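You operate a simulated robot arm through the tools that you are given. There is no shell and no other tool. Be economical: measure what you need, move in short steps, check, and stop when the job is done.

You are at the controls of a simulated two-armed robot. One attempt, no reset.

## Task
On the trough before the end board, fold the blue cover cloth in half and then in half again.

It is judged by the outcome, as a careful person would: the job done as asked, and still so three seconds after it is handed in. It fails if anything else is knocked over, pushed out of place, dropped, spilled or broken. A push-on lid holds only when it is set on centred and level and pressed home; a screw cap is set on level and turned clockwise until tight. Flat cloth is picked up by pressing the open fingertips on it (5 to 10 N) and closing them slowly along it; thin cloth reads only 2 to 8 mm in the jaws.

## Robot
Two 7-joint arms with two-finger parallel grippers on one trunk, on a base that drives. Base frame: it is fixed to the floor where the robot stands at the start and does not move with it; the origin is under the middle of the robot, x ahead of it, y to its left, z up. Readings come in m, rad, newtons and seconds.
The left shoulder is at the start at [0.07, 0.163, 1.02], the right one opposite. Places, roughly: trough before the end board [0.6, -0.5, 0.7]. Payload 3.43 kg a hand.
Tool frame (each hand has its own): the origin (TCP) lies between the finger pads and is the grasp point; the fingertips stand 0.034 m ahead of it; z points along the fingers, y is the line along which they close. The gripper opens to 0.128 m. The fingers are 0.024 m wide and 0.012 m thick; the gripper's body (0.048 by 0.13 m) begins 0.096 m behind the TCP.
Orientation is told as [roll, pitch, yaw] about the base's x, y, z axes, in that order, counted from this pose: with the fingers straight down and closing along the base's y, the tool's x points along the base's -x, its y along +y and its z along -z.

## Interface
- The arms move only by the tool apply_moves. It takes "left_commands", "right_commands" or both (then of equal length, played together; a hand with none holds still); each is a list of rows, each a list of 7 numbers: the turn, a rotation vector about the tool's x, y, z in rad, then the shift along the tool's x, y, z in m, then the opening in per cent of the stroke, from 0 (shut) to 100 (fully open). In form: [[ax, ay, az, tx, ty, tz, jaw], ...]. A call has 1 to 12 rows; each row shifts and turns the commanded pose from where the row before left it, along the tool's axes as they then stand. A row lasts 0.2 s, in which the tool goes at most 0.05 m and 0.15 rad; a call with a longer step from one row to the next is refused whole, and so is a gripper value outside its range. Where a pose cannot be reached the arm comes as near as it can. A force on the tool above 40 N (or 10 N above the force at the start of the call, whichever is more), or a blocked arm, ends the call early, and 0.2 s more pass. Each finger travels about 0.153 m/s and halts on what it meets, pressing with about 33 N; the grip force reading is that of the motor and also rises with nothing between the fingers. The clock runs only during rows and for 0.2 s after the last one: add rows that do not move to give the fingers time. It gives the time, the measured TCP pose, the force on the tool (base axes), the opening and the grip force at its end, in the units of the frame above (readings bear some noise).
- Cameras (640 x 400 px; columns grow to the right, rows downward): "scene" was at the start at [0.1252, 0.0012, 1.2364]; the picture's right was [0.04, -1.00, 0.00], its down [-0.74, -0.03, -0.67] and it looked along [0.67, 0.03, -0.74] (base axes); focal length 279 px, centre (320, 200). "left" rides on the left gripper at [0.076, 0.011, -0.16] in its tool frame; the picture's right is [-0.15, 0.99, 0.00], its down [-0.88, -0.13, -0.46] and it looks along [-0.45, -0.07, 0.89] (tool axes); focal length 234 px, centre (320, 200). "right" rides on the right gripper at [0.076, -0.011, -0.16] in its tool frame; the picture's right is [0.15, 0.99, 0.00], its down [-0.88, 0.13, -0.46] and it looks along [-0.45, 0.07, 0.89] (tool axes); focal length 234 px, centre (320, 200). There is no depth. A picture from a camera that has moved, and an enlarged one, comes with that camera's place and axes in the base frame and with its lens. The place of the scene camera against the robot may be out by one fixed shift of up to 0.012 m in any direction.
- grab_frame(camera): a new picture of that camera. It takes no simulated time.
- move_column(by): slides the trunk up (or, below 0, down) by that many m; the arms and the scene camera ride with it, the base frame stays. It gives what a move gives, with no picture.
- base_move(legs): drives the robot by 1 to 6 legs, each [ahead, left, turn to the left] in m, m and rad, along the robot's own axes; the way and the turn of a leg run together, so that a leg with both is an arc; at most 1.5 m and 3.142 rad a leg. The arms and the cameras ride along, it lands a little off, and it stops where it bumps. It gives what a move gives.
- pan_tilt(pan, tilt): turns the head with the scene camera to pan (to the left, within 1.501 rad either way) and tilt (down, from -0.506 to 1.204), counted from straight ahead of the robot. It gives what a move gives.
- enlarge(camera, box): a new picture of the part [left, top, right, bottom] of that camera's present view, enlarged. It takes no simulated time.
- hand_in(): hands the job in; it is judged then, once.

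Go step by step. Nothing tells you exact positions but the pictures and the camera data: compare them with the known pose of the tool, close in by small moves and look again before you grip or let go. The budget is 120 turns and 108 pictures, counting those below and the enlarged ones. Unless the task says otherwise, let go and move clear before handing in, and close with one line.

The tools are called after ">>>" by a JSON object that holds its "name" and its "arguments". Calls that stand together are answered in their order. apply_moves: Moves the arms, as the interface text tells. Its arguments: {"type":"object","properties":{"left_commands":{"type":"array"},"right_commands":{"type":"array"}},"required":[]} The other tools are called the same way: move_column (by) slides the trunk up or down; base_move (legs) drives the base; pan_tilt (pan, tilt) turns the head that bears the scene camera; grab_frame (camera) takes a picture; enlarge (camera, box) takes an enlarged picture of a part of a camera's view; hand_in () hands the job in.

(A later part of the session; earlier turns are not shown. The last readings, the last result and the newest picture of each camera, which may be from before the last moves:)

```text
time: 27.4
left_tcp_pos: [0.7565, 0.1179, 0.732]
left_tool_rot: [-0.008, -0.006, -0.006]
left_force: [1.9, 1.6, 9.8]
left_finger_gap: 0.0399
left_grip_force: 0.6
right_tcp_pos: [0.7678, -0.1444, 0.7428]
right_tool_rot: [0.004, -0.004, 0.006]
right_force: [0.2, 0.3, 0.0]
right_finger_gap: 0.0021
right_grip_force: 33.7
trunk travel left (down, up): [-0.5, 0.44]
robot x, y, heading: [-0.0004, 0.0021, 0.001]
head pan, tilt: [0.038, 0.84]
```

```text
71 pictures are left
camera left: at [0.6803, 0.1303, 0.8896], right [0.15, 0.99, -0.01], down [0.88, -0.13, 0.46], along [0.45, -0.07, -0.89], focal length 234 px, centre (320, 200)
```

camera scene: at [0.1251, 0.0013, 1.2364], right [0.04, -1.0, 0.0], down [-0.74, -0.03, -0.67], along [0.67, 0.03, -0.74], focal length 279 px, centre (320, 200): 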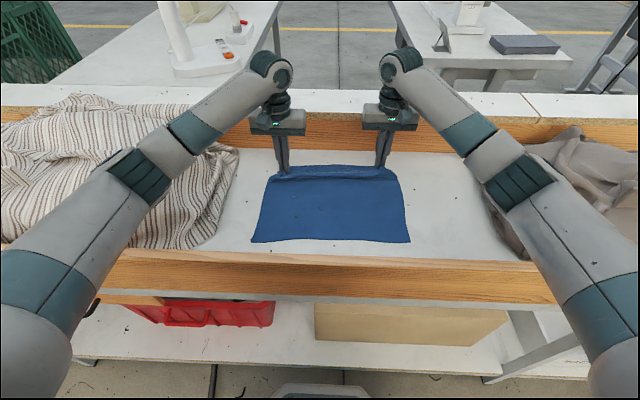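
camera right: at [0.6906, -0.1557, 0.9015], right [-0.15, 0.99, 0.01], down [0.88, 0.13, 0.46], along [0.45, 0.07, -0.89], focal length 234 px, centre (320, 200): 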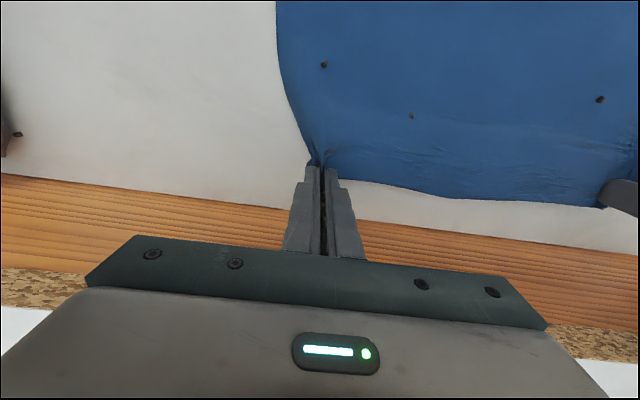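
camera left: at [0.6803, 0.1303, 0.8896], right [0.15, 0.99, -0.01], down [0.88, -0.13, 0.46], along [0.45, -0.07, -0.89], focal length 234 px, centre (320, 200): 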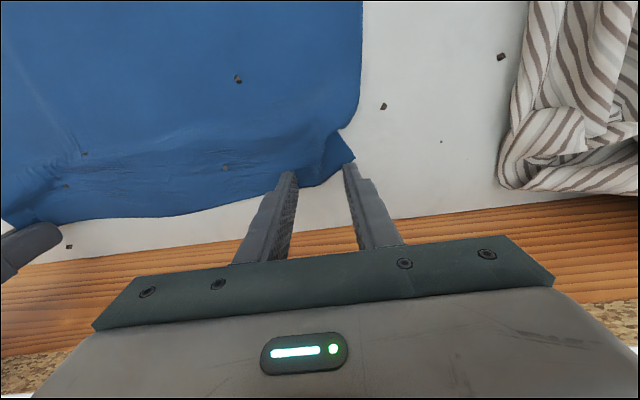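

>>> {"name": "apply_moves", "arguments": {"left_commands": [[0, 0, 0, 0, 0, -0.006, 31], [0, 0, 0, 0, -0.008, 0, 31], [0, 0, 0, 0, 0, 0.006, 31], [0, 0, 0, 0, 0, 0, 27], [0, 0, 0, 0, 0, 0, 23], [0, 0, 0, 0, 0, 0, 19], [0, 0, 0, 0, 0, 0, 15], [0, 0, 0, 0, 0, 0, 11], [0, 0, 0, 0, 0, 0, 7], [0, 0, 0, 0, 0, 0, 3], [0, 0, 0, 0, 0, 0, 0], [0, 0, 0, 0, 0, 0, 0]]}}

>>> {"name": "grab_frame", "arguments": {"camera": "left"}}

```text
time: 30.0
left_tcp_pos: [0.7566, 0.1097, 0.7301]
left_tool_rot: [-0.006, -0.004, -0.003]
left_force: [0.4, -0.9, 12.0]
left_finger_gap: 0.0021
left_grip_force: 33.1
right_tcp_pos: [0.7667, -0.1438, 0.7423]
right_tool_rot: [0.006, -0.003, 0.006]
right_force: [-0.6, 0.9, 0.8]
right_finger_gap: 0.0023
right_grip_force: 33.0
trunk travel left (down, up): [-0.5, 0.44]
robot x, y, heading: [0.0007, 0.0002, -0.002]
head pan, tilt: [0.038, 0.84]
```

```text
70 pictures are left
camera left: at [0.6792, 0.122, 0.8895], right [0.15, 0.99, -0.01], down [0.88, -0.13, 0.46], along [0.45, -0.07, -0.89], focal length 234 px, centre (320, 200)
```

left: 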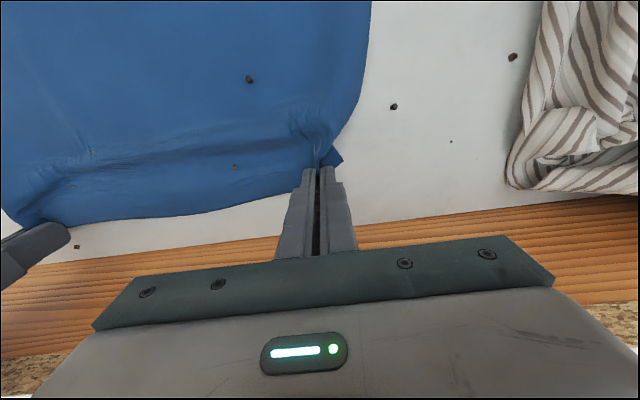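

Both are gripped near the edge. Lifting and drawing the edge straight again.

>>> {"name": "apply_moves", "arguments": {"left_commands": [[0, 0, 0, 0.005, 0.006, -0.018, 0], [0, 0, 0, 0.012, 0.006, -0.02, 0], [0, 0, 0, 0.015, 0.005, -0.02, 0], [0, 0, 0, 0.015, 0, -0.02, 0], [0, 0, 0, 0, 0, 0, 0]], "right_commands": [[0, 0, 0, 0.005, 0, -0.01, 0], [0, 0, 0, 0.012, 0, -0.02, 0], [0, 0, 0, 0.015, 0, -0.02, 0], [0, 0, 0, 0.015, 0, -0.02, 0], [0, 0, 0, 0, 0, 0, 0]]}}

>>> {"name": "grab_frame", "arguments": {"camera": "scene"}}

>>> {"name": "grab_frame", "arguments": {"camera": "left"}}

>>> {"name": "grab_frame", "arguments": {"camera": "right"}}

```text
time: 31.2
left_tcp_pos: [0.7093, 0.1279, 0.8091]
left_tool_rot: [-0.008, -0.002, -0.007]
left_force: [0.5, -27.2, -0.5]
left_finger_gap: 0.0024
left_grip_force: 33.3
right_tcp_pos: [0.72, -0.1431, 0.8105]
right_tool_rot: [0.008, 0.0, 0.007]
right_force: [0.0, 27.5, 0.0]
right_finger_gap: 0.0025
right_grip_force: 33.3
trunk travel left (down, up): [-0.5, 0.44]
robot x, y, heading: [-0.0011, 0.0025, 0.003]
head pan, tilt: [0.038, 0.84]
```

```text
69 pictures are left
camera scene: at [0.1262, 0.0014, 1.2362], right [0.04, -1.0, 0.0], down [-0.74, -0.03, -0.67], along [0.67, 0.03, -0.75], focal length 279 px, centre (320, 200)
```

scene: 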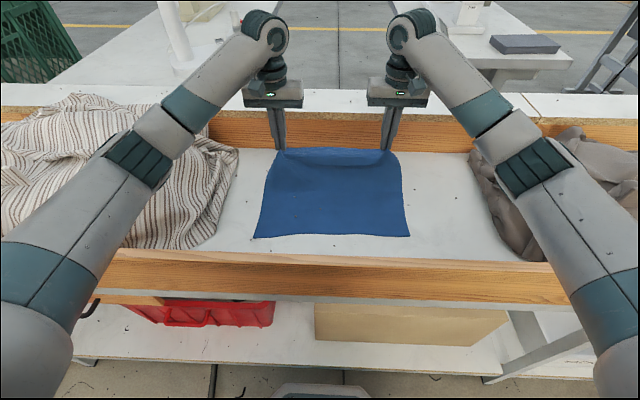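

```text
68 pictures are left
camera left: at [0.6337, 0.1399, 0.9672], right [0.15, 0.99, -0.01], down [0.88, -0.13, 0.46], along [0.45, -0.08, -0.89], focal length 234 px, centre (320, 200)
```

left: 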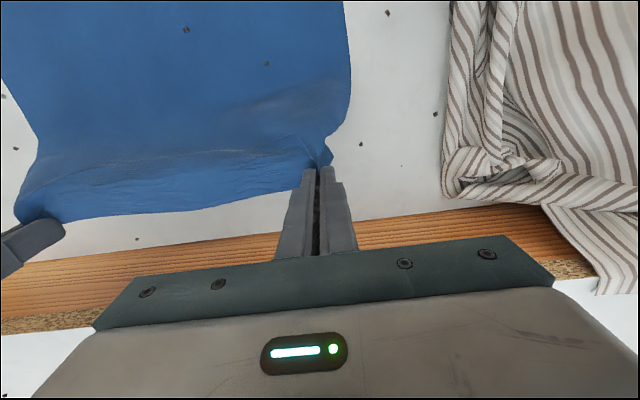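

```text
67 pictures are left
camera right: at [0.6434, -0.156, 0.9699], right [-0.15, 0.99, 0.01], down [0.88, 0.13, 0.46], along [0.45, 0.08, -0.89], focal length 234 px, centre (320, 200)
```

right: 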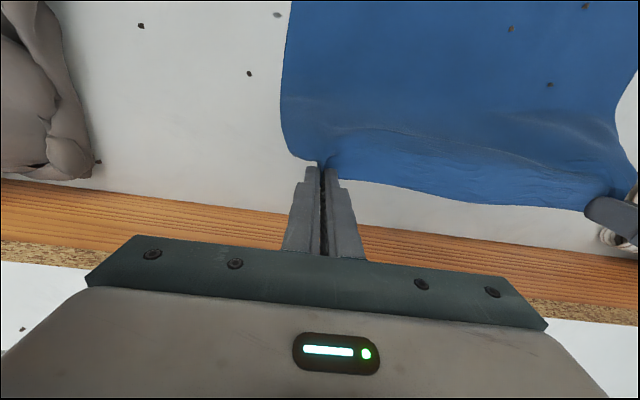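

The edge is straight and held right at its rim. I'll carry it over to just past the middle, then pitch both hands about 30° so the cloth rolls over the right way.

>>> {"name": "apply_moves", "arguments": {"left_commands": [[0, 0, 0, 0.0265, -0.001, -0.015, 0], [0, 0, 0, 0.0265, -0.001, -0.012, 0], [0, 0, 0, 0.0265, 0, -0.007, 0], [0, 0, 0, 0.0265, 0, -0.003, 0], [0, -0.13, 0, 0, 0, 0, 0], [0, -0.13, 0, 0, 0, 0, 0], [0, -0.13, 0, 0, 0, 0, 0], [0, -0.13, 0, 0, 0, 0, 0], [0, 0, 0, 0, 0, 0, 0]], "right_commands": [[0, 0, 0, 0.0265, 0.001, -0.015, 0], [0, 0, 0, 0.0265, 0.001, -0.012, 0], [0, 0, 0, 0.0265, 0, -0.007, 0], [0, 0, 0, 0.0265, 0, -0.003, 0], [0, -0.13, 0, 0, 0, 0, 0], [0, -0.13, 0, 0, 0, 0, 0], [0, -0.13, 0, 0, 0, 0, 0], [0, -0.13, 0, 0, 0, 0, 0], [0, 0, 0, 0, 0, 0, 0]]}}

>>> {"name": "grab_frame", "arguments": {"camera": "scene"}}

>>> {"name": "grab_frame", "arguments": {"camera": "right"}}

```text
time: 33.2
left_tcp_pos: [0.604, 0.1266, 0.844]
left_tool_rot: [-0.008, -0.523, -0.001]
left_force: [0.8, -23.1, 0.5]
left_finger_gap: 0.0025
left_grip_force: 32.4
right_tcp_pos: [0.615, -0.1419, 0.8479]
right_tool_rot: [0.007, -0.523, 0.005]
right_force: [-1.1, 23.5, 0.5]
right_finger_gap: 0.0022
right_grip_force: 33.0
trunk travel left (down, up): [-0.5, 0.44]
robot x, y, heading: [0.0022, 0.0016, 0.002]
head pan, tilt: [0.038, 0.84]
```

```text
66 pictures are left
camera scene: at [0.1255, 0.0012, 1.2363], right [0.04, -1.0, 0.0], down [-0.74, -0.03, -0.67], along [0.67, 0.03, -0.75], focal length 279 px, centre (320, 200)
```

scene: 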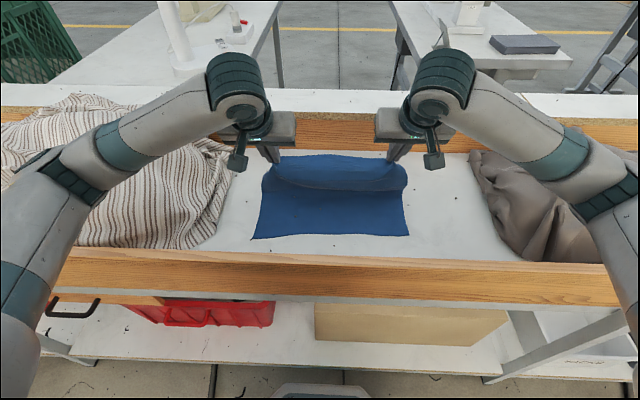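

```text
65 pictures are left
camera right: at [0.4688, -0.1547, 0.9486], right [-0.13, 0.99, -0.07], down [0.53, 0.13, 0.84], along [0.83, 0.07, -0.55], focal length 234 px, centre (320, 200)
```

right: 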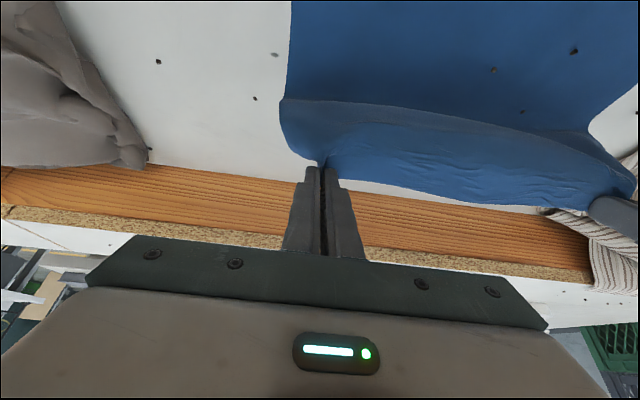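

The cloth now drapes forward over the near half. I'll continue the arc down and look again before setting down.

>>> {"name": "apply_moves", "arguments": {"left_commands": [[0, 0, 0, 0.0247, -0.001, -0.0073, 0], [0, 0, 0, 0.0247, 0, -0.0073, 0], [0, 0, 0, 0.0214, 0, 0.0021, 0], [0, 0, 0, 0.0214, 0, 0.0021, 0], [0, 0, 0, 0.0174, 0, 0.0102, 0], [0, 0, 0, 0.0174, 0, 0.0102, 0], [0, 0, 0, 0, 0, 0, 0]], "right_commands": [[0, 0, 0, 0.0247, 0.001, -0.0073, 0], [0, 0, 0, 0.0247, 0, -0.0073, 0], [0, 0, 0, 0.0214, 0, 0.0021, 0], [0, 0, 0, 0.0214, 0, 0.0021, 0], [0, 0, 0, 0.0174, 0, 0.0102, 0], [0, 0, 0, 0.0174, 0, 0.0102, 0], [0, 0, 0, 0, 0, 0, 0]]}}

>>> {"name": "grab_frame", "arguments": {"camera": "scene"}}

>>> {"name": "grab_frame", "arguments": {"camera": "right"}}

>>> {"name": "grab_frame", "arguments": {"camera": "left"}}

```text
time: 34.8
left_tcp_pos: [0.5055, 0.1268, 0.7839]
left_tool_rot: [-0.014, -0.54, 0.002]
left_force: [0.6, -17.2, 1.4]
left_finger_gap: 0.0023
left_grip_force: 33.1
right_tcp_pos: [0.5219, -0.1383, 0.7981]
right_tool_rot: [0.002, -0.556, 0.007]
right_force: [-0.5, 18.2, -1.6]
right_finger_gap: 0.0027
right_grip_force: 31.9
trunk travel left (down, up): [-0.5, 0.44]
robot x, y, heading: [0.0015, -0.0034, 0.004]
head pan, tilt: [0.038, 0.84]
```

```text
64 pictures are left
camera scene: at [0.1296, 0.0053, 1.2435], right [0.04, -1.0, 0.0], down [-0.74, -0.03, -0.67], along [0.67, 0.02, -0.75], focal length 279 px, centre (320, 200)
```

scene: 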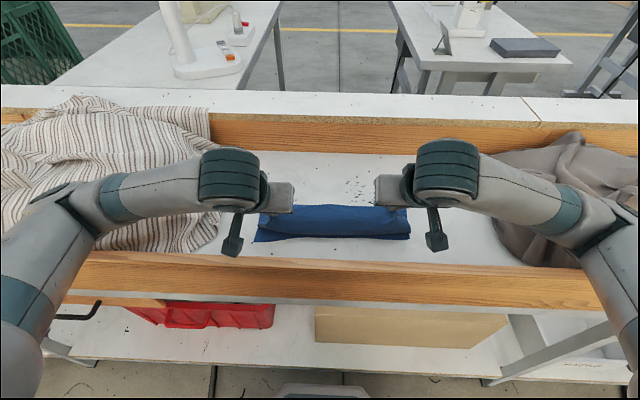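

```text
63 pictures are left
camera right: at [0.3723, -0.1505, 0.8946], right [-0.13, 0.99, -0.08], down [0.51, 0.13, 0.85], along [0.85, 0.07, -0.52], focal length 234 px, centre (320, 200)
```

right: 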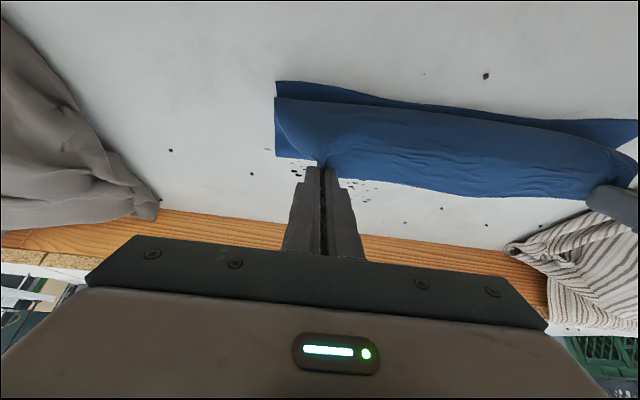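

```text
62 pictures are left
camera left: at [0.3596, 0.1403, 0.8822], right [0.13, 0.99, 0.06], down [0.52, -0.12, 0.85], along [0.84, -0.08, -0.53], focal length 234 px, centre (320, 200)
```

left: 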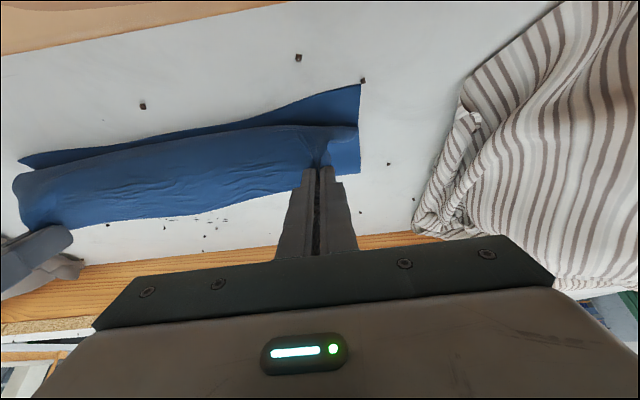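

The scene camera rose 7 mm and the hands lag, so something on the arms, probably the elbows, is leaning on the near board. I'll raise the hands and take most of the pitch back out.

>>> {"name": "apply_moves", "arguments": {"left_commands": [[0, 0, 0, -0.0125, 0, -0.0217, 0], [0, 0.13, 0, 0, 0, 0, 0], [0, 0.13, 0, 0, 0, 0, 0], [0, 0.1, 0, 0, 0, 0, 0], [0, 0, 0, 0, 0, 0, 0]], "right_commands": [[0, 0, 0, -0.0125, 0, -0.0217, 0], [0, 0.13, 0, 0, 0, 0, 0], [0, 0.13, 0, 0, 0, 0, 0], [0, 0.1, 0, 0, 0, 0, 0], [0, 0, 0, 0, 0, 0, 0]]}}

>>> {"name": "grab_frame", "arguments": {"camera": "scene"}}

>>> {"name": "grab_frame", "arguments": {"camera": "right"}}

```text
time: 36.0
left_tcp_pos: [0.4977, 0.1257, 0.7973]
left_tool_rot: [-0.009, -0.163, -0.003]
left_force: [0.3, -21.8, -0.2]
left_finger_gap: 0.0025
left_grip_force: 33.1
right_tcp_pos: [0.5078, -0.1418, 0.8008]
right_tool_rot: [0.005, -0.16, 0.004]
right_force: [-0.1, 20.4, 0.6]
right_finger_gap: 0.0024
right_grip_force: 33.0
trunk travel left (down, up): [-0.5, 0.44]
robot x, y, heading: [0.0024, 0.0032, 0.002]
head pan, tilt: [0.038, 0.84]
```

```text
61 pictures are left
camera scene: at [0.1251, 0.0012, 1.2363], right [0.04, -1.0, 0.0], down [-0.74, -0.03, -0.67], along [0.67, 0.03, -0.74], focal length 279 px, centre (320, 200)
```

scene: 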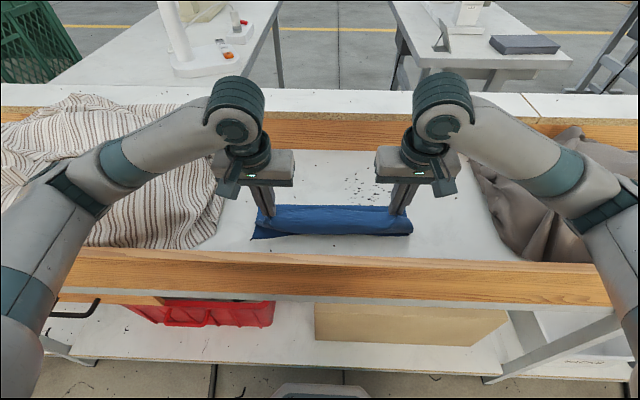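

```text
60 pictures are left
camera right: at [0.4078, -0.1546, 0.9464], right [-0.15, 0.99, -0.02], down [0.8, 0.13, 0.59], along [0.59, 0.07, -0.81], focal length 234 px, centre (320, 200)
```

right: 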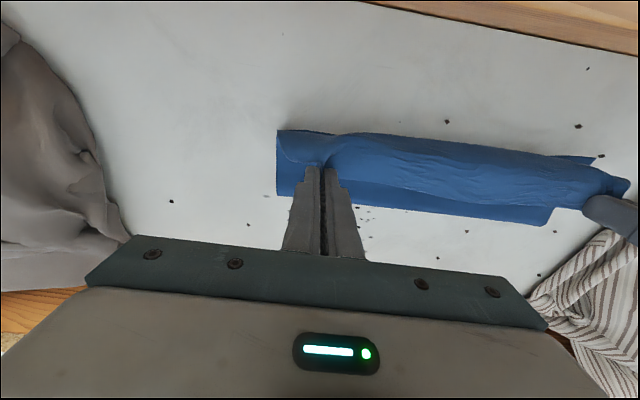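

The robot is level again. Pitching won't fix this, because with fingers closing along y the cloth always leaves toward me. If I grip with the hands yawed 90° (closing along x), the ridge runs parallel to the fold, so I'll lay the edge back first.

>>> {"name": "apply_moves", "arguments": {"left_commands": [[0, 0.08, 0, 0, 0, -0.015, 0], [0, 0.08, 0, 0, 0, -0.015, 0], [0, 0, 0, -0.04, 0, -0.02, 0], [0, 0, 0, -0.045, 0, -0.01, 0], [0, 0, 0, -0.045, 0, 0, 0], [0, 0, 0, -0.045, 0, 0.01, 0], [0, 0, 0, -0.035, 0, 0.02, 0], [0, 0, 0, -0.025, 0, 0.03, 0], [0, 0, 0, -0.015, 0, 0.03, 0], [0, 0, 0, -0.012, 0, 0.027, 0], [0, 0, 0, -0.01, 0, 0, 0], [0, 0, 0, 0, 0, 0, 0]], "right_commands": [[0, 0.08, 0, 0, 0, -0.015, 0], [0, 0.08, 0, 0, 0, -0.015, 0], [0, 0, 0, -0.04, 0, -0.02, 0], [0, 0, 0, -0.045, 0, -0.01, 0], [0, 0, 0, -0.045, 0, 0, 0], [0, 0, 0, -0.045, 0, 0.01, 0], [0, 0, 0, -0.035, 0, 0.02, 0], [0, 0, 0, -0.025, 0, 0.03, 0], [0, 0, 0, -0.015, 0, 0.03, 0], [0, 0, 0, -0.012, 0, 0.027, 0], [0, 0, 0, -0.01, 0, 0, 0], [0, 0, 0, 0, 0, 0, 0]]}}

>>> {"name": "grab_frame", "arguments": {"camera": "left"}}

>>> {"name": "grab_frame", "arguments": {"camera": "right"}}

```text
time: 38.6
left_tcp_pos: [0.7689, 0.1233, 0.7402]
left_tool_rot: [-0.007, -0.002, -0.005]
left_force: [0.3, -15.6, 0.1]
left_finger_gap: 0.0023
left_grip_force: 32.8
right_tcp_pos: [0.779, -0.1406, 0.743]
right_tool_rot: [0.006, -0.003, 0.005]
right_force: [0.3, 15.4, -0.4]
right_finger_gap: 0.0023
right_grip_force: 33.2
trunk travel left (down, up): [-0.5, 0.44]
robot x, y, heading: [-0.0014, 0.0005, -0.001]
head pan, tilt: [0.038, 0.84]
```

```text
59 pictures are left
camera left: at [0.6924, 0.1362, 0.8982], right [0.15, 0.99, -0.01], down [0.88, -0.13, 0.46], along [0.45, -0.07, -0.89], focal length 234 px, centre (320, 200)
```

left: 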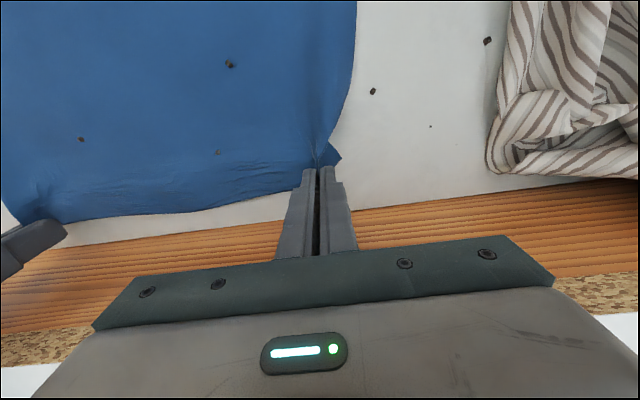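

```text
58 pictures are left
camera right: at [0.7016, -0.1534, 0.9038], right [-0.15, 0.99, 0.0], down [0.88, 0.13, 0.46], along [0.45, 0.07, -0.89], focal length 234 px, centre (320, 200)
```

right: 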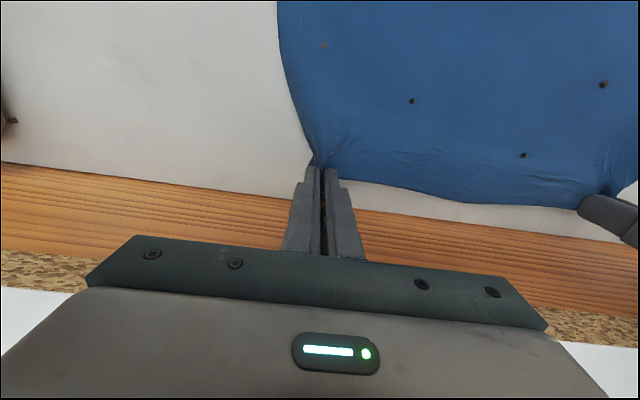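

The cloth is flat again. I'll release, rise clear and yaw both hands 90° so that they close along x.

>>> {"name": "apply_moves", "arguments": {"left_commands": [[0, 0, 0, 0, -0.003, 0.004, 0], [0, 0, 0, 0, 0, 0, 8], [0, 0, 0, 0, 0, 0, 16], [0, 0, 0, 0, 0, 0, 24], [0, 0, 0, 0, 0, -0.01, 24], [0, 0, 0, 0, 0, -0.04, 24], [0, 0, 0, 0, 0, -0.05, 24], [0, 0, 0, 0.02, 0.01, -0.04, 33]], "right_commands": [[0, 0, 0, 0, 0.003, 0.006, 0], [0, 0, 0, 0, 0, 0, 8], [0, 0, 0, 0, 0, 0, 16], [0, 0, 0, 0, 0, 0, 24], [0, 0, 0, 0, 0, -0.01, 24], [0, 0, 0, 0, 0, -0.04, 24], [0, 0, 0, 0, 0, -0.05, 24], [0, 0, 0, 0.02, -0.01, -0.04, 33]]}}

>>> {"name": "apply_moves", "arguments": {"left_commands": [[0, 0, 0.14, 0, 0, 0, 33], [0, 0, 0.14, 0, 0, 0, 33], [0, 0, 0.143, 0, 0, 0, 33], [0, 0, 0.143, 0, 0, 0, 33], [0, 0, 0.143, 0, 0, 0, 33], [0, 0, 0.143, 0, 0, 0, 33], [0, 0, 0.143, 0, 0, 0, 33], [0, 0, 0.143, 0, 0, 0, 33], [0, 0, 0.143, 0, 0, 0, 33], [0, 0, 0.143, 0, 0, 0, 33], [0, 0, 0.143, 0, 0, 0, 33], [0, 0, 0, 0, 0, 0, 33]], "right_commands": [[0, 0, -0.14, 0, 0, 0, 33], [0, 0, -0.14, 0, 0, 0, 33], [0, 0, -0.143, 0, 0, 0, 33], [0, 0, -0.143, 0, 0, 0, 33], [0, 0, -0.143, 0, 0, 0, 33], [0, 0, -0.143, 0, 0, 0, 33], [0, 0, -0.143, 0, 0, 0, 33], [0, 0, -0.143, 0, 0, 0, 33], [0, 0, -0.143, 0, 0, 0, 33], [0, 0, -0.143, 0, 0, 0, 33], [0, 0, -0.143, 0, 0, 0, 33], [0, 0, 0, 0, 0, 0, 33]]}}

>>> {"name": "grab_frame", "arguments": {"camera": "scene"}}

>>> {"name": "grab_frame", "arguments": {"camera": "left"}}

>>> {"name": "grab_frame", "arguments": {"camera": "right"}}

```text
time: 40.4
left_tcp_pos: [0.7455, 0.1296, 0.8791]
left_tool_rot: [-0.005, -0.003, -0.003]
left_force: [1.1, 1.0, 0.6]
left_finger_gap: 0.0424
left_grip_force: 0.0
right_tcp_pos: [0.7559, -0.1475, 0.8799]
right_tool_rot: [0.006, -0.005, 0.006]
right_force: [0.0, 0.3, -0.8]
right_finger_gap: 0.0423
right_grip_force: 0.0
trunk travel left (down, up): [-0.5, 0.44]
robot x, y, heading: [-0.0004, -0.0006, 0.002]
head pan, tilt: [0.038, 0.84]
```

```text
time: 43.0
left_tcp_pos: [0.7486, 0.1319, 0.8756]
left_tool_rot: [0.004, -0.007, -1.574]
left_force: [0.4, -0.5, 1.1]
left_finger_gap: 0.0419
left_grip_force: 0.0
right_tcp_pos: [0.7575, -0.1487, 0.8777]
right_tool_rot: [-0.002, -0.005, 1.575]
right_force: [-0.2, 0.6, 0.0]
right_finger_gap: 0.0423
right_grip_force: 0.0
trunk travel left (down, up): [-0.5, 0.44]
robot x, y, heading: [0.001, -0.0011, 0.002]
head pan, tilt: [0.038, 0.84]
```

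```text
57 pictures are left
camera scene: at [0.1253, 0.0013, 1.2364], right [0.04, -1.0, 0.0], down [-0.74, -0.03, -0.67], along [0.67, 0.03, -0.75], focal length 279 px, centre (320, 200)
```

scene: 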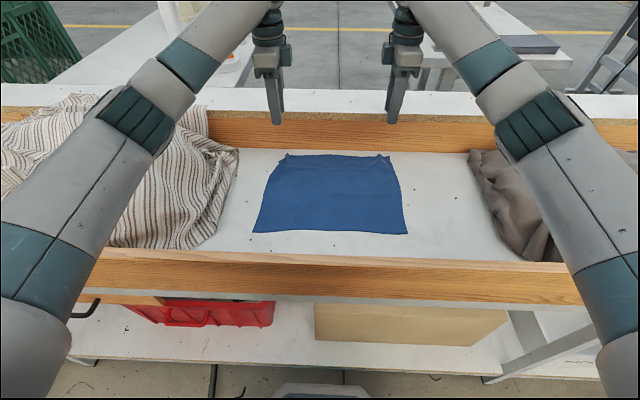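

```text
56 pictures are left
camera left: at [0.7585, 0.2085, 1.0345], right [0.99, -0.15, 0.0], down [-0.13, -0.88, 0.46], along [-0.07, -0.46, -0.89], focal length 234 px, centre (320, 200)
```

left: 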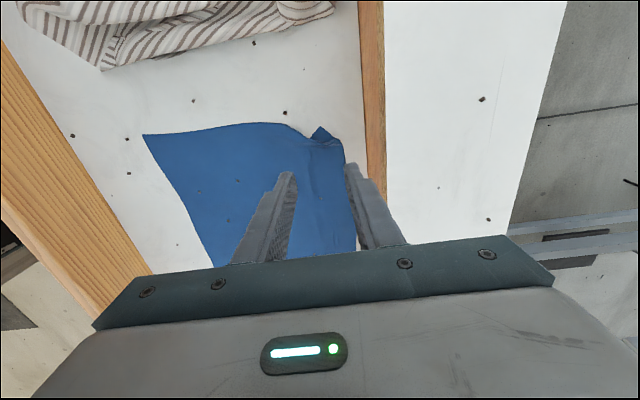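

```text
55 pictures are left
camera right: at [0.768, -0.2252, 1.0375], right [-0.99, -0.15, 0.0], down [-0.13, 0.88, 0.46], along [-0.07, 0.45, -0.89], focal length 234 px, centre (320, 200)
```

right: 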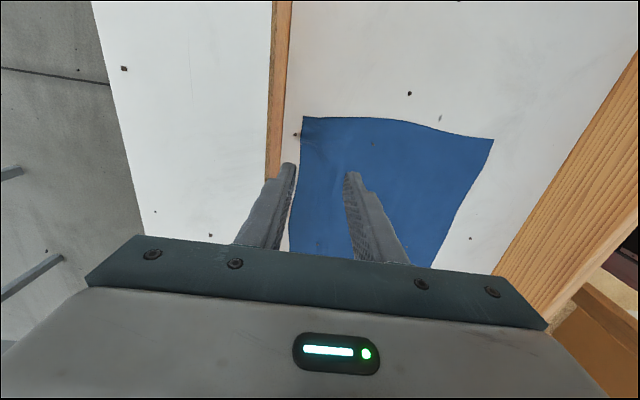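

The yaw works. The far edge is at x≈0.78 on the right and 0.767 near the slightly crumpled left corner. I'll come down close to the rim with a narrower opening.

>>> {"name": "apply_moves", "arguments": {"left_commands": [[0, 0, 0, -0.01, 0, 0.03, 20], [0, 0, 0, 0, 0, 0.04, 20], [0, 0, 0, 0, 0, 0.045, 20], [0, 0, 0, 0, 0, 0.015, 20], [0, 0, 0, 0, 0, 0, 20]], "right_commands": [[0, 0, 0, 0.011, -0.0025, 0.03, 20], [0, 0, 0, 0, 0, 0.04, 20], [0, 0, 0, 0, 0, 0.045, 20], [0, 0, 0, 0, 0, 0.015, 20], [0, 0, 0, 0, 0, 0, 20]]}}

>>> {"name": "grab_frame", "arguments": {"camera": "left"}}

>>> {"name": "grab_frame", "arguments": {"camera": "right"}}

```text
time: 44.2
left_tcp_pos: [0.748, 0.1217, 0.7449]
left_tool_rot: [0.001, -0.007, -1.57]
left_force: [1.0, -0.3, 0.4]
left_finger_gap: 0.0257
left_grip_force: 0.1
right_tcp_pos: [0.7613, -0.1573, 0.7461]
right_tool_rot: [-0.002, -0.007, 1.572]
right_force: [-0.8, -0.6, 1.2]
right_finger_gap: 0.0256
right_grip_force: 0.0
trunk travel left (down, up): [-0.5, 0.44]
robot x, y, heading: [0.0009, 0.0004, 0.004]
head pan, tilt: [0.038, 0.84]
```

```text
54 pictures are left
camera left: at [0.7587, 0.1985, 0.9038], right [0.99, -0.15, 0.0], down [-0.13, -0.88, 0.46], along [-0.07, -0.46, -0.89], focal length 234 px, centre (320, 200)
```

left: 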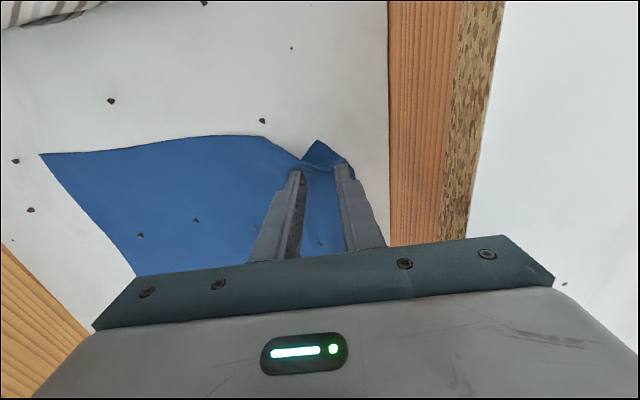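

```text
53 pictures are left
camera right: at [0.7708, -0.2339, 0.9059], right [-0.99, -0.15, 0.0], down [-0.13, 0.88, 0.46], along [-0.07, 0.46, -0.89], focal length 234 px, centre (320, 200)
```

right: 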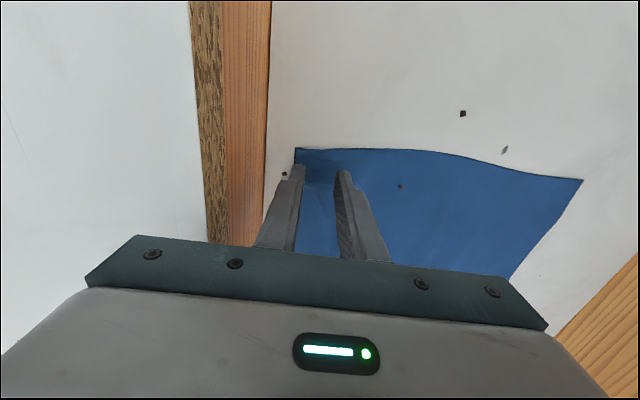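

>>> {"name": "apply_moves", "arguments": {"left_commands": [[0, 0, 0, -0.005, 0, 0.008, 20], [0, 0, 0, 0, 0, 0.005, 20], [0, 0, 0, 0, 0, 0.003, 20], [0, 0, 0, 0, 0, 0, 20]], "right_commands": [[0, 0, 0, 0, 0, 0.008, 20], [0, 0, 0, 0, 0, 0.005, 20], [0, 0, 0, 0, 0, 0.003, 20], [0, 0, 0, 0, 0, 0, 20]]}}

```text
time: 45.2
left_tcp_pos: [0.7466, 0.1158, 0.7307]
left_tool_rot: [0.003, -0.007, -1.569]
left_force: [-0.3, 0.2, 6.2]
left_finger_gap: 0.0252
left_grip_force: 0.1
right_tcp_pos: [0.76, -0.1576, 0.7323]
right_tool_rot: [-0.001, -0.005, 1.572]
right_force: [0.1, -0.9, -0.9]
right_finger_gap: 0.0256
right_grip_force: 0.1
trunk travel left (down, up): [-0.5, 0.44]
robot x, y, heading: [-0.0033, 0.0018, 0.0]
head pan, tilt: [0.038, 0.84]
```

>>> {"name": "apply_moves", "arguments": {"left_commands": [[0, 0, 0, 0, 0, 0.001, 20], [0, 0, 0, 0, 0, 0, 20], [0, 0, 0, 0, 0, 0, 17], [0, 0, 0, 0, 0, 0, 14], [0, 0, 0, 0, 0, 0, 11], [0, 0, 0, 0, 0, 0, 8], [0, 0, 0, 0, 0, 0, 5], [0, 0, 0, 0, 0, 0, 2], [0, 0, 0, 0, 0, 0, 0], [0, 0, 0, 0, 0, 0, 0]], "right_commands": [[0, 0, 0, 0, 0, 0.0025, 20], [0, 0, 0, 0, 0, 0, 20], [0, 0, 0, 0, 0, 0, 17], [0, 0, 0, 0, 0, 0, 14], [0, 0, 0, 0, 0, 0, 11], [0, 0, 0, 0, 0, 0, 8], [0, 0, 0, 0, 0, 0, 5], [0, 0, 0, 0, 0, 0, 2], [0, 0, 0, 0, 0, 0, 0], [0, 0, 0, 0, 0, 0, 0]]}}

>>> {"name": "grab_frame", "arguments": {"camera": "left"}}

>>> {"name": "grab_frame", "arguments": {"camera": "right"}}

```text
time: 47.4
left_tcp_pos: [0.7451, 0.1155, 0.7301]
left_tool_rot: [0.005, -0.007, -1.57]
left_force: [1.3, -0.1, 17.6]
left_finger_gap: 0.0022
left_grip_force: 32.7
right_tcp_pos: [0.7586, -0.1586, 0.7315]
right_tool_rot: [-0.003, -0.006, 1.572]
right_force: [0.2, -0.7, -0.3]
right_finger_gap: 0.0017
right_grip_force: 32.4
trunk travel left (down, up): [-0.5, 0.44]
robot x, y, heading: [-0.0001, -0.0017, -0.001]
head pan, tilt: [0.038, 0.84]
```

```text
52 pictures are left
camera left: at [0.7568, 0.1922, 0.8898], right [0.99, -0.15, 0.01], down [-0.13, -0.88, 0.46], along [-0.06, -0.46, -0.89], focal length 234 px, centre (320, 200)
```

left: 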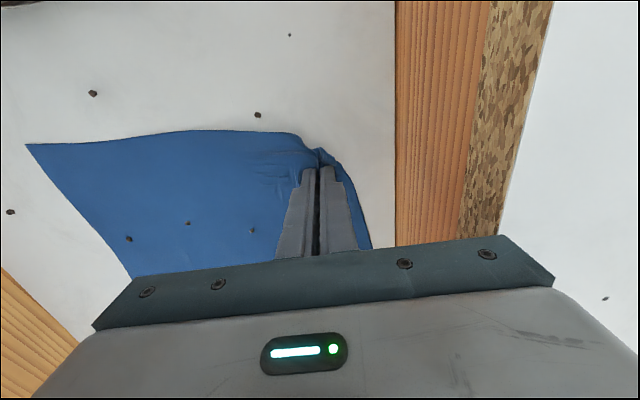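

```text
51 pictures are left
camera right: at [0.7691, -0.2351, 0.8903], right [-0.99, -0.15, 0.0], down [-0.13, 0.88, 0.46], along [-0.06, 0.46, -0.89], focal length 234 px, centre (320, 200)
```

right: 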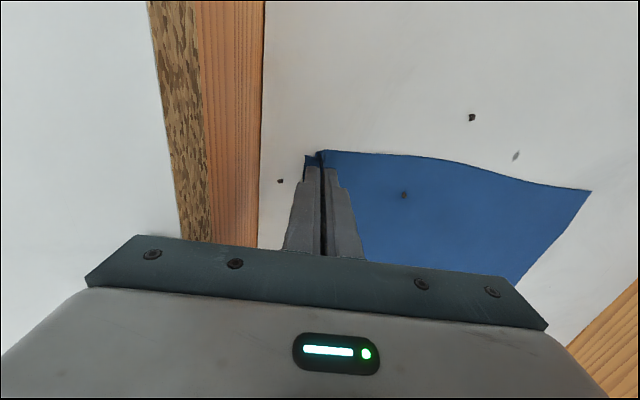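

Both hands hold the edge with the ridge parallel to the fold line. Lifting through the first half of the arc.

>>> {"name": "apply_moves", "arguments": {"left_commands": [[0, 0, 0, 0, -0.006, -0.023, 0], [0, 0, 0, 0.001, -0.006, -0.023, 0], [0, 0, 0, 0.001, -0.025, -0.037, 0], [0, 0, 0, 0, -0.02, -0.012, 0], [0, 0, 0, 0, -0.02, -0.011, 0], [0, 0, 0, 0, -0.02, -0.004, 0], [0, 0, 0, 0, -0.02, -0.003, 0], [0, 0, 0, 0, -0.02, 0.003, 0], [0, 0, 0, 0, -0.02, 0.004, 0], [0, 0, 0, 0, 0, 0, 0]], "right_commands": [[0, 0, 0, 0, 0.006, -0.023, 0], [0, 0, 0, 0, 0.006, -0.023, 0], [0, 0, 0, 0, 0.025, -0.037, 0], [0, 0, 0, 0, 0.02, -0.012, 0], [0, 0, 0, 0, 0.02, -0.011, 0], [0, 0, 0, 0, 0.02, -0.004, 0], [0, 0, 0, 0, 0.02, -0.003, 0], [0, 0, 0, 0, 0.02, 0.003, 0], [0, 0, 0, 0, 0.02, 0.004, 0], [0, 0, 0, 0, 0, 0, 0]]}}

>>> {"name": "grab_frame", "arguments": {"camera": "scene"}}

>>> {"name": "grab_frame", "arguments": {"camera": "left"}}

>>> {"name": "grab_frame", "arguments": {"camera": "right"}}

```text
time: 49.6
left_tcp_pos: [0.5893, 0.1193, 0.8347]
left_tool_rot: [0.001, -0.007, -1.571]
left_force: [-0.3, 0.5, 0.2]
left_finger_gap: 0.002
left_grip_force: 33.4
right_tcp_pos: [0.6038, -0.1576, 0.8343]
right_tool_rot: [-0.002, -0.005, 1.572]
right_force: [0.3, -0.1, -0.6]
right_finger_gap: 0.0021
right_grip_force: 33.3
trunk travel left (down, up): [-0.5, 0.44]
robot x, y, heading: [-0.0006, -0.0006, -0.0]
head pan, tilt: [0.038, 0.84]
```

```text
50 pictures are left
camera scene: at [0.1257, 0.0012, 1.2363], right [0.04, -1.0, 0.0], down [-0.74, -0.03, -0.67], along [0.67, 0.03, -0.75], focal length 279 px, centre (320, 200)
```

scene: 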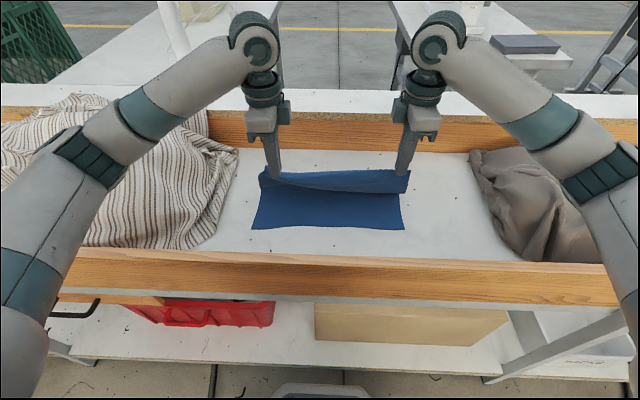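

```text
49 pictures are left
camera left: at [0.6006, 0.1966, 0.9937], right [0.99, -0.15, 0.0], down [-0.13, -0.88, 0.46], along [-0.07, -0.46, -0.89], focal length 234 px, centre (320, 200)
```

left: 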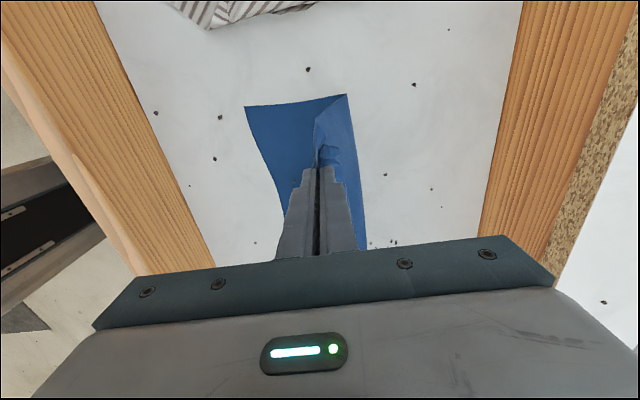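

```text
48 pictures are left
camera right: at [0.6133, -0.2354, 0.9943], right [-0.99, -0.15, 0.0], down [-0.13, 0.88, 0.46], along [-0.07, 0.45, -0.89], focal length 234 px, centre (320, 200)
```

right: 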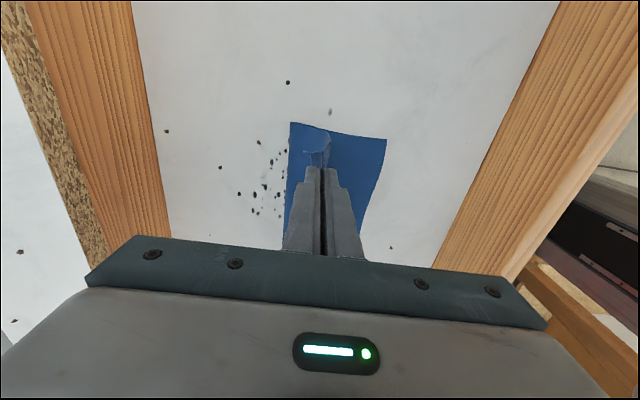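

This grip works: the cloth hangs straight down from the fingertips with the fold line at x≈0.63 and the near edge at ≈0.51. I'll finish the arc, keeping the top layer taut, onto the near edge.

>>> {"name": "apply_moves", "arguments": {"left_commands": [[0, 0, 0, 0, -0.016, 0.008, 0], [0, 0, 0, 0, -0.015, 0.01, 0], [0, 0, 0, 0, -0.013, 0.013, 0], [0, 0, 0, 0, -0.012, 0.013, 0], [0, 0, 0, 0, -0.008, 0.014, 0], [0, 0, 0, 0, -0.007, 0.014, 0], [0, 0, 0, 0, -0.003, 0.018, 0], [0, 0, 0, 0, 0.002, 0.006, 0], [0, 0, 0, 0, 0, 0, 0]], "right_commands": [[0, 0, 0, 0, 0.016, 0.008, 0], [0, 0, 0, 0, 0.015, 0.01, 0], [0, 0, 0, 0, 0.013, 0.013, 0], [0, 0, 0, 0, 0.012, 0.013, 0], [0, 0, 0, 0, 0.008, 0.014, 0], [0, 0, 0, 0, 0.007, 0.014, 0], [0, 0, 0, 0, 0.003, 0.018, 0], [0, 0, 0, 0, -0.002, 0.006, 0], [0, 0, 0, 0, 0, 0, 0]]}}

>>> {"name": "grab_frame", "arguments": {"camera": "scene"}}

>>> {"name": "grab_frame", "arguments": {"camera": "left"}}

>>> {"name": "grab_frame", "arguments": {"camera": "right"}}

```text
time: 51.6
left_tcp_pos: [0.5187, 0.1177, 0.7384]
left_tool_rot: [0.001, -0.006, -1.571]
left_force: [0.3, 0.0, -0.2]
left_finger_gap: 0.0021
left_grip_force: 32.5
right_tcp_pos: [0.5312, -0.1576, 0.7395]
right_tool_rot: [-0.002, -0.004, 1.573]
right_force: [-0.4, 0.3, -0.2]
right_finger_gap: 0.0019
right_grip_force: 32.9
trunk travel left (down, up): [-0.5, 0.44]
robot x, y, heading: [0.0006, 0.001, -0.001]
head pan, tilt: [0.038, 0.84]
```

```text
47 pictures are left
camera scene: at [0.1252, 0.0012, 1.2364], right [0.04, -1.0, 0.0], down [-0.74, -0.03, -0.67], along [0.67, 0.03, -0.74], focal length 279 px, centre (320, 200)
```

scene: 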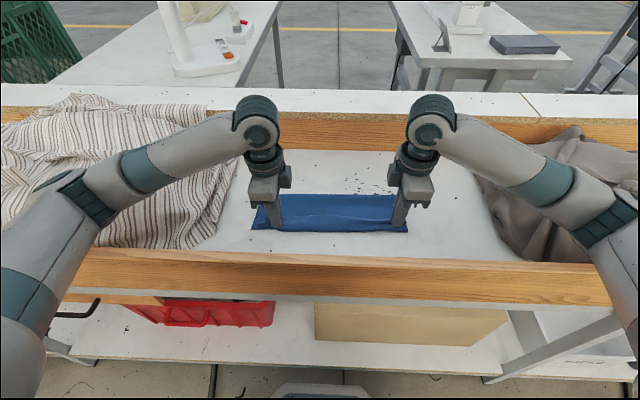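

```text
46 pictures are left
camera left: at [0.53, 0.195, 0.8976], right [0.99, -0.15, 0.0], down [-0.13, -0.88, 0.46], along [-0.06, -0.46, -0.89], focal length 234 px, centre (320, 200)
```

left: 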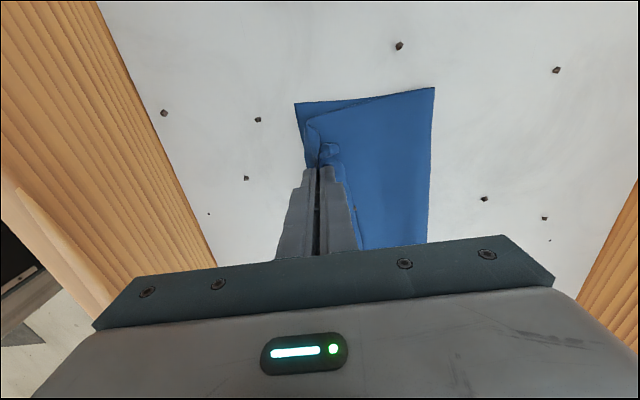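

```text
45 pictures are left
camera right: at [0.5412, -0.2354, 0.8991], right [-0.99, -0.15, 0.0], down [-0.13, 0.88, 0.46], along [-0.07, 0.45, -0.89], focal length 234 px, centre (320, 200)
```

right: 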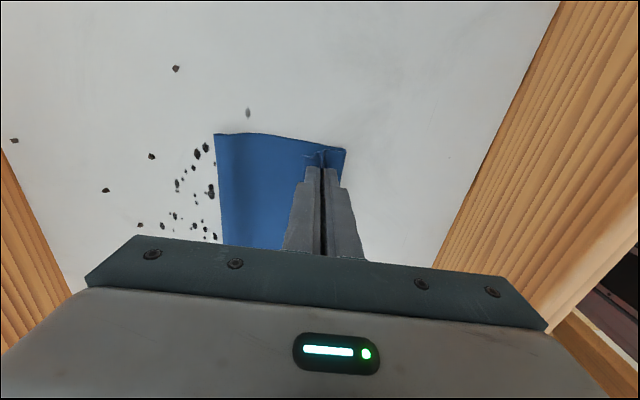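

The corners line up well. I'll lower a touch, open gently and rise.

>>> {"name": "apply_moves", "arguments": {"left_commands": [[0, 0, 0, 0, 0, 0.003, 0], [0, 0, 0, 0, 0, 0, 4], [0, 0, 0, 0, 0, 0, 8], [0, 0, 0, 0, 0, 0, 13], [0, 0, 0, 0, 0, -0.005, 13], [0, 0, 0, 0, 0, -0.015, 13], [0, 0, 0, 0, 0, -0.03, 13], [0, 0, 0, 0, 0, -0.05, 13], [0, 0, 0, 0.04, 0, -0.02, 20], [0, 0, 0, 0.04, 0, 0, 20]], "right_commands": [[0, 0, 0, 0, 0, 0.003, 0], [0, 0, 0, 0, 0, 0, 4], [0, 0, 0, 0, 0, 0, 8], [0, 0, 0, 0, 0, 0, 13], [0, 0, 0, 0, 0, -0.005, 13], [0, 0, 0, 0, 0, -0.015, 13], [0, 0, 0, 0, 0, -0.03, 13], [0, 0, 0, 0, 0, -0.05, 13], [0, 0, 0, 0.04, 0, -0.02, 20], [0, 0, 0, 0.04, 0, 0, 20]]}}

>>> {"name": "enlarge", "arguments": {"camera": "scene", "box": [235, 180, 425, 250]}}

>>> {"name": "grab_frame", "arguments": {"camera": "left"}}

>>> {"name": "grab_frame", "arguments": {"camera": "right"}}

```text
time: 53.8
left_tcp_pos: [0.5153, 0.1995, 0.8545]
left_tool_rot: [0.003, -0.006, -1.571]
left_force: [0.4, 1.0, 0.5]
left_finger_gap: 0.0258
left_grip_force: 0.1
right_tcp_pos: [0.5302, -0.2364, 0.8562]
right_tool_rot: [-0.002, -0.006, 1.572]
right_force: [0.6, 0.7, 0.5]
right_finger_gap: 0.0258
right_grip_force: 0.1
trunk travel left (down, up): [-0.5, 0.44]
robot x, y, heading: [-0.0014, 0.0008, -0.003]
head pan, tilt: [0.038, 0.84]
```

```text
3.37 times, centred on (330, 215) of scene
camera zoom: at [0.1246, 0.0014, 1.2365], right [0.04, -1.0, 0.0], down [-0.74, -0.03, -0.67], along [0.67, 0.03, -0.74], focal length 940 px, centre (286, 150)
```

zoom: 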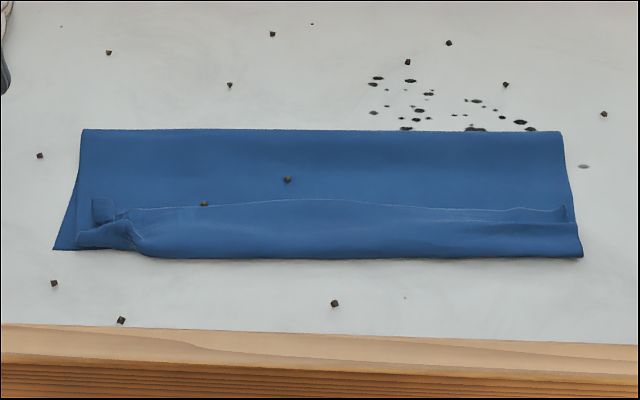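

```text
43 pictures are left
camera left: at [0.5266, 0.2768, 1.0137], right [0.99, -0.15, 0.0], down [-0.13, -0.88, 0.46], along [-0.06, -0.46, -0.89], focal length 234 px, centre (320, 200)
```

left: 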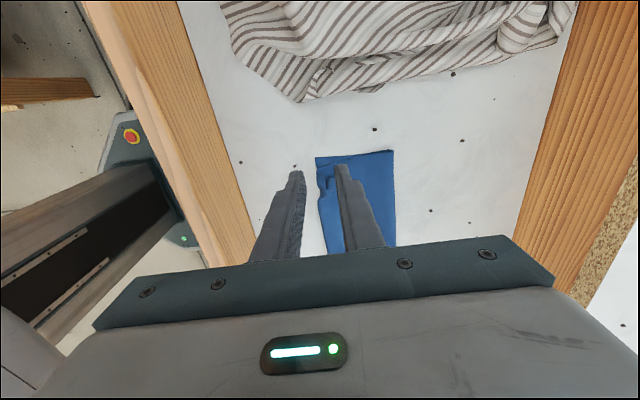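

```text
42 pictures are left
camera right: at [0.5406, -0.3139, 1.0165], right [-0.99, -0.15, 0.0], down [-0.13, 0.88, 0.46], along [-0.07, 0.45, -0.89], focal length 234 px, centre (320, 200)
```

right: 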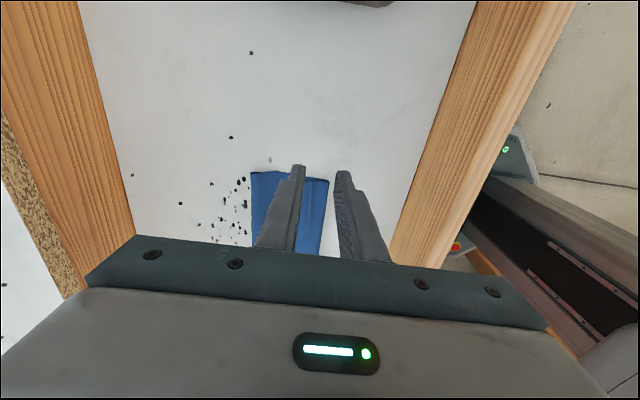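

The top edge still has a hem of about 4.5 cm turned back on top, so the grip was too far in from the rim. I'll look closely at both ends to see how to pick that hem up.

>>> {"name": "enlarge", "arguments": {"camera": "scene", "box": [245, 212, 305, 242]}}

>>> {"name": "enlarge", "arguments": {"camera": "scene", "box": [360, 212, 420, 242]}}

```text
10.67 times, centred on (275, 227) of scene
camera zoom: at [0.1246, 0.0014, 1.2365], right [0.04, -1.0, 0.0], down [-0.74, -0.03, -0.67], along [0.67, 0.03, -0.74], focal length 2976 px, centre (800, -88)
```

zoom: 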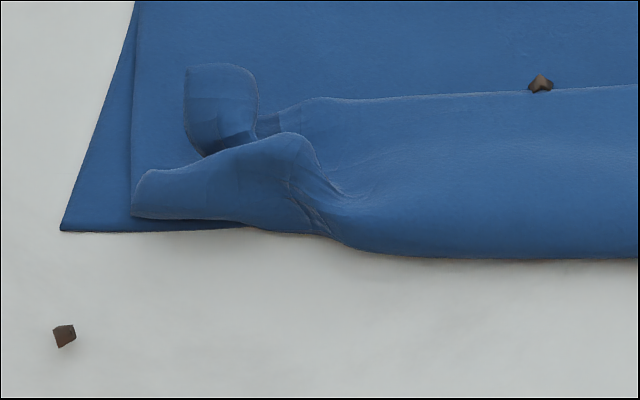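

```text
10.67 times, centred on (390, 227) of scene
camera zoom: at [0.1246, 0.0014, 1.2365], right [0.04, -1.0, 0.0], down [-0.74, -0.03, -0.67], along [0.67, 0.03, -0.74], focal length 2976 px, centre (-427, -88)
```

zoom: 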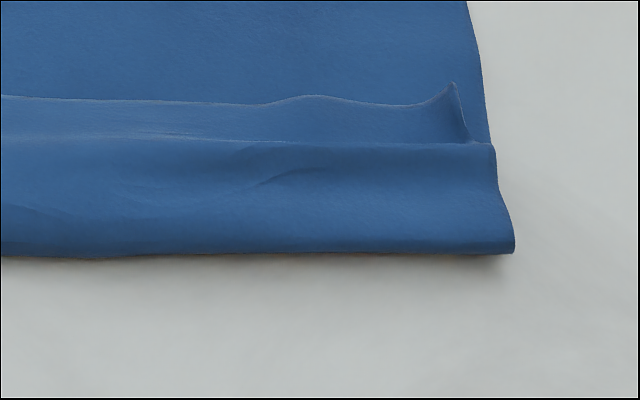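

On the right the pinched ridge still stands at x≈0.53, with about 3 cm of loose flange behind it. I'll re-grip those ridges, unfold again, and then take the true edge.

>>> {"name": "apply_moves", "arguments": {"left_commands": [[0, 0, 0, -0.041, 0.0015, 0, 18], [0, 0, 0, -0.041, 0.0015, 0, 18], [0, 0, 0, 0, 0, 0.045, 18], [0, 0, 0, 0, 0, 0.045, 18], [0, 0, 0, 0, 0, 0.02, 18], [0, 0, 0, 0, 0, 0.009, 18], [0, 0, 0, 0, 0, 0, 12], [0, 0, 0, 0, 0, 0, 7], [0, 0, 0, 0, 0, 0, 3], [0, 0, 0, 0, 0, 0, 0], [0, 0, 0, 0, 0, 0, 0]], "right_commands": [[0, 0, 0, -0.0395, 0, 0, 18], [0, 0, 0, -0.0395, 0, 0, 18], [0, 0, 0, 0, 0, 0.045, 18], [0, 0, 0, 0, 0, 0.045, 18], [0, 0, 0, 0, 0, 0.02, 18], [0, 0, 0, 0, 0, 0.01, 18], [0, 0, 0, 0, 0, 0, 12], [0, 0, 0, 0, 0, 0, 7], [0, 0, 0, 0, 0, 0, 3], [0, 0, 0, 0, 0, 0, 0], [0, 0, 0, 0, 0, 0, 0]]}}

>>> {"name": "grab_frame", "arguments": {"camera": "left"}}

>>> {"name": "grab_frame", "arguments": {"camera": "right"}}

```text
time: 56.2
left_tcp_pos: [0.5215, 0.1177, 0.7388]
left_tool_rot: [0.002, -0.007, -1.569]
left_force: [0.3, 0.3, -0.4]
left_finger_gap: 0.0015
left_grip_force: 32.8
right_tcp_pos: [0.5318, -0.1603, 0.7376]
right_tool_rot: [-0.001, -0.006, 1.572]
right_force: [-0.3, -0.5, 1.3]
right_finger_gap: 0.0016
right_grip_force: 32.9
trunk travel left (down, up): [-0.5, 0.44]
robot x, y, heading: [-0.0011, -0.0024, -0.002]
head pan, tilt: [0.038, 0.84]
```

```text
39 pictures are left
camera left: at [0.5323, 0.1941, 0.8967], right [0.99, -0.15, 0.0], down [-0.13, -0.88, 0.46], along [-0.06, -0.46, -0.89], focal length 234 px, centre (320, 200)
```

left: 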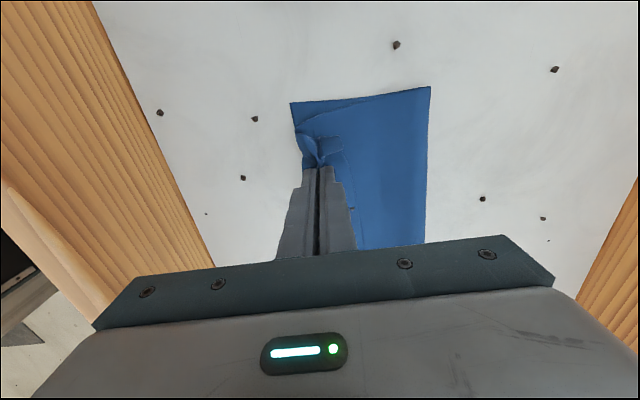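

```text
38 pictures are left
camera right: at [0.5414, -0.236, 0.8966], right [-0.99, -0.15, 0.0], down [-0.13, 0.88, 0.46], along [-0.07, 0.45, -0.89], focal length 234 px, centre (320, 200)
```

right: 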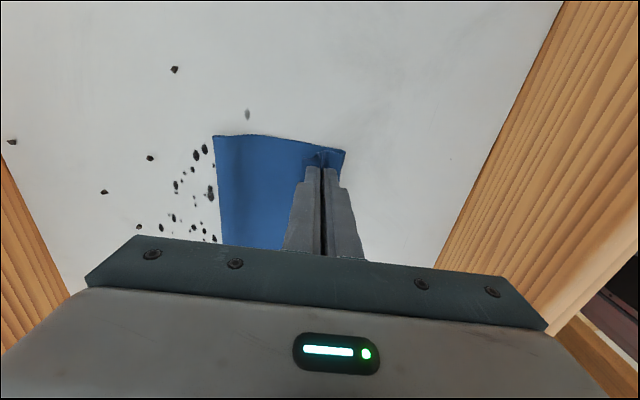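

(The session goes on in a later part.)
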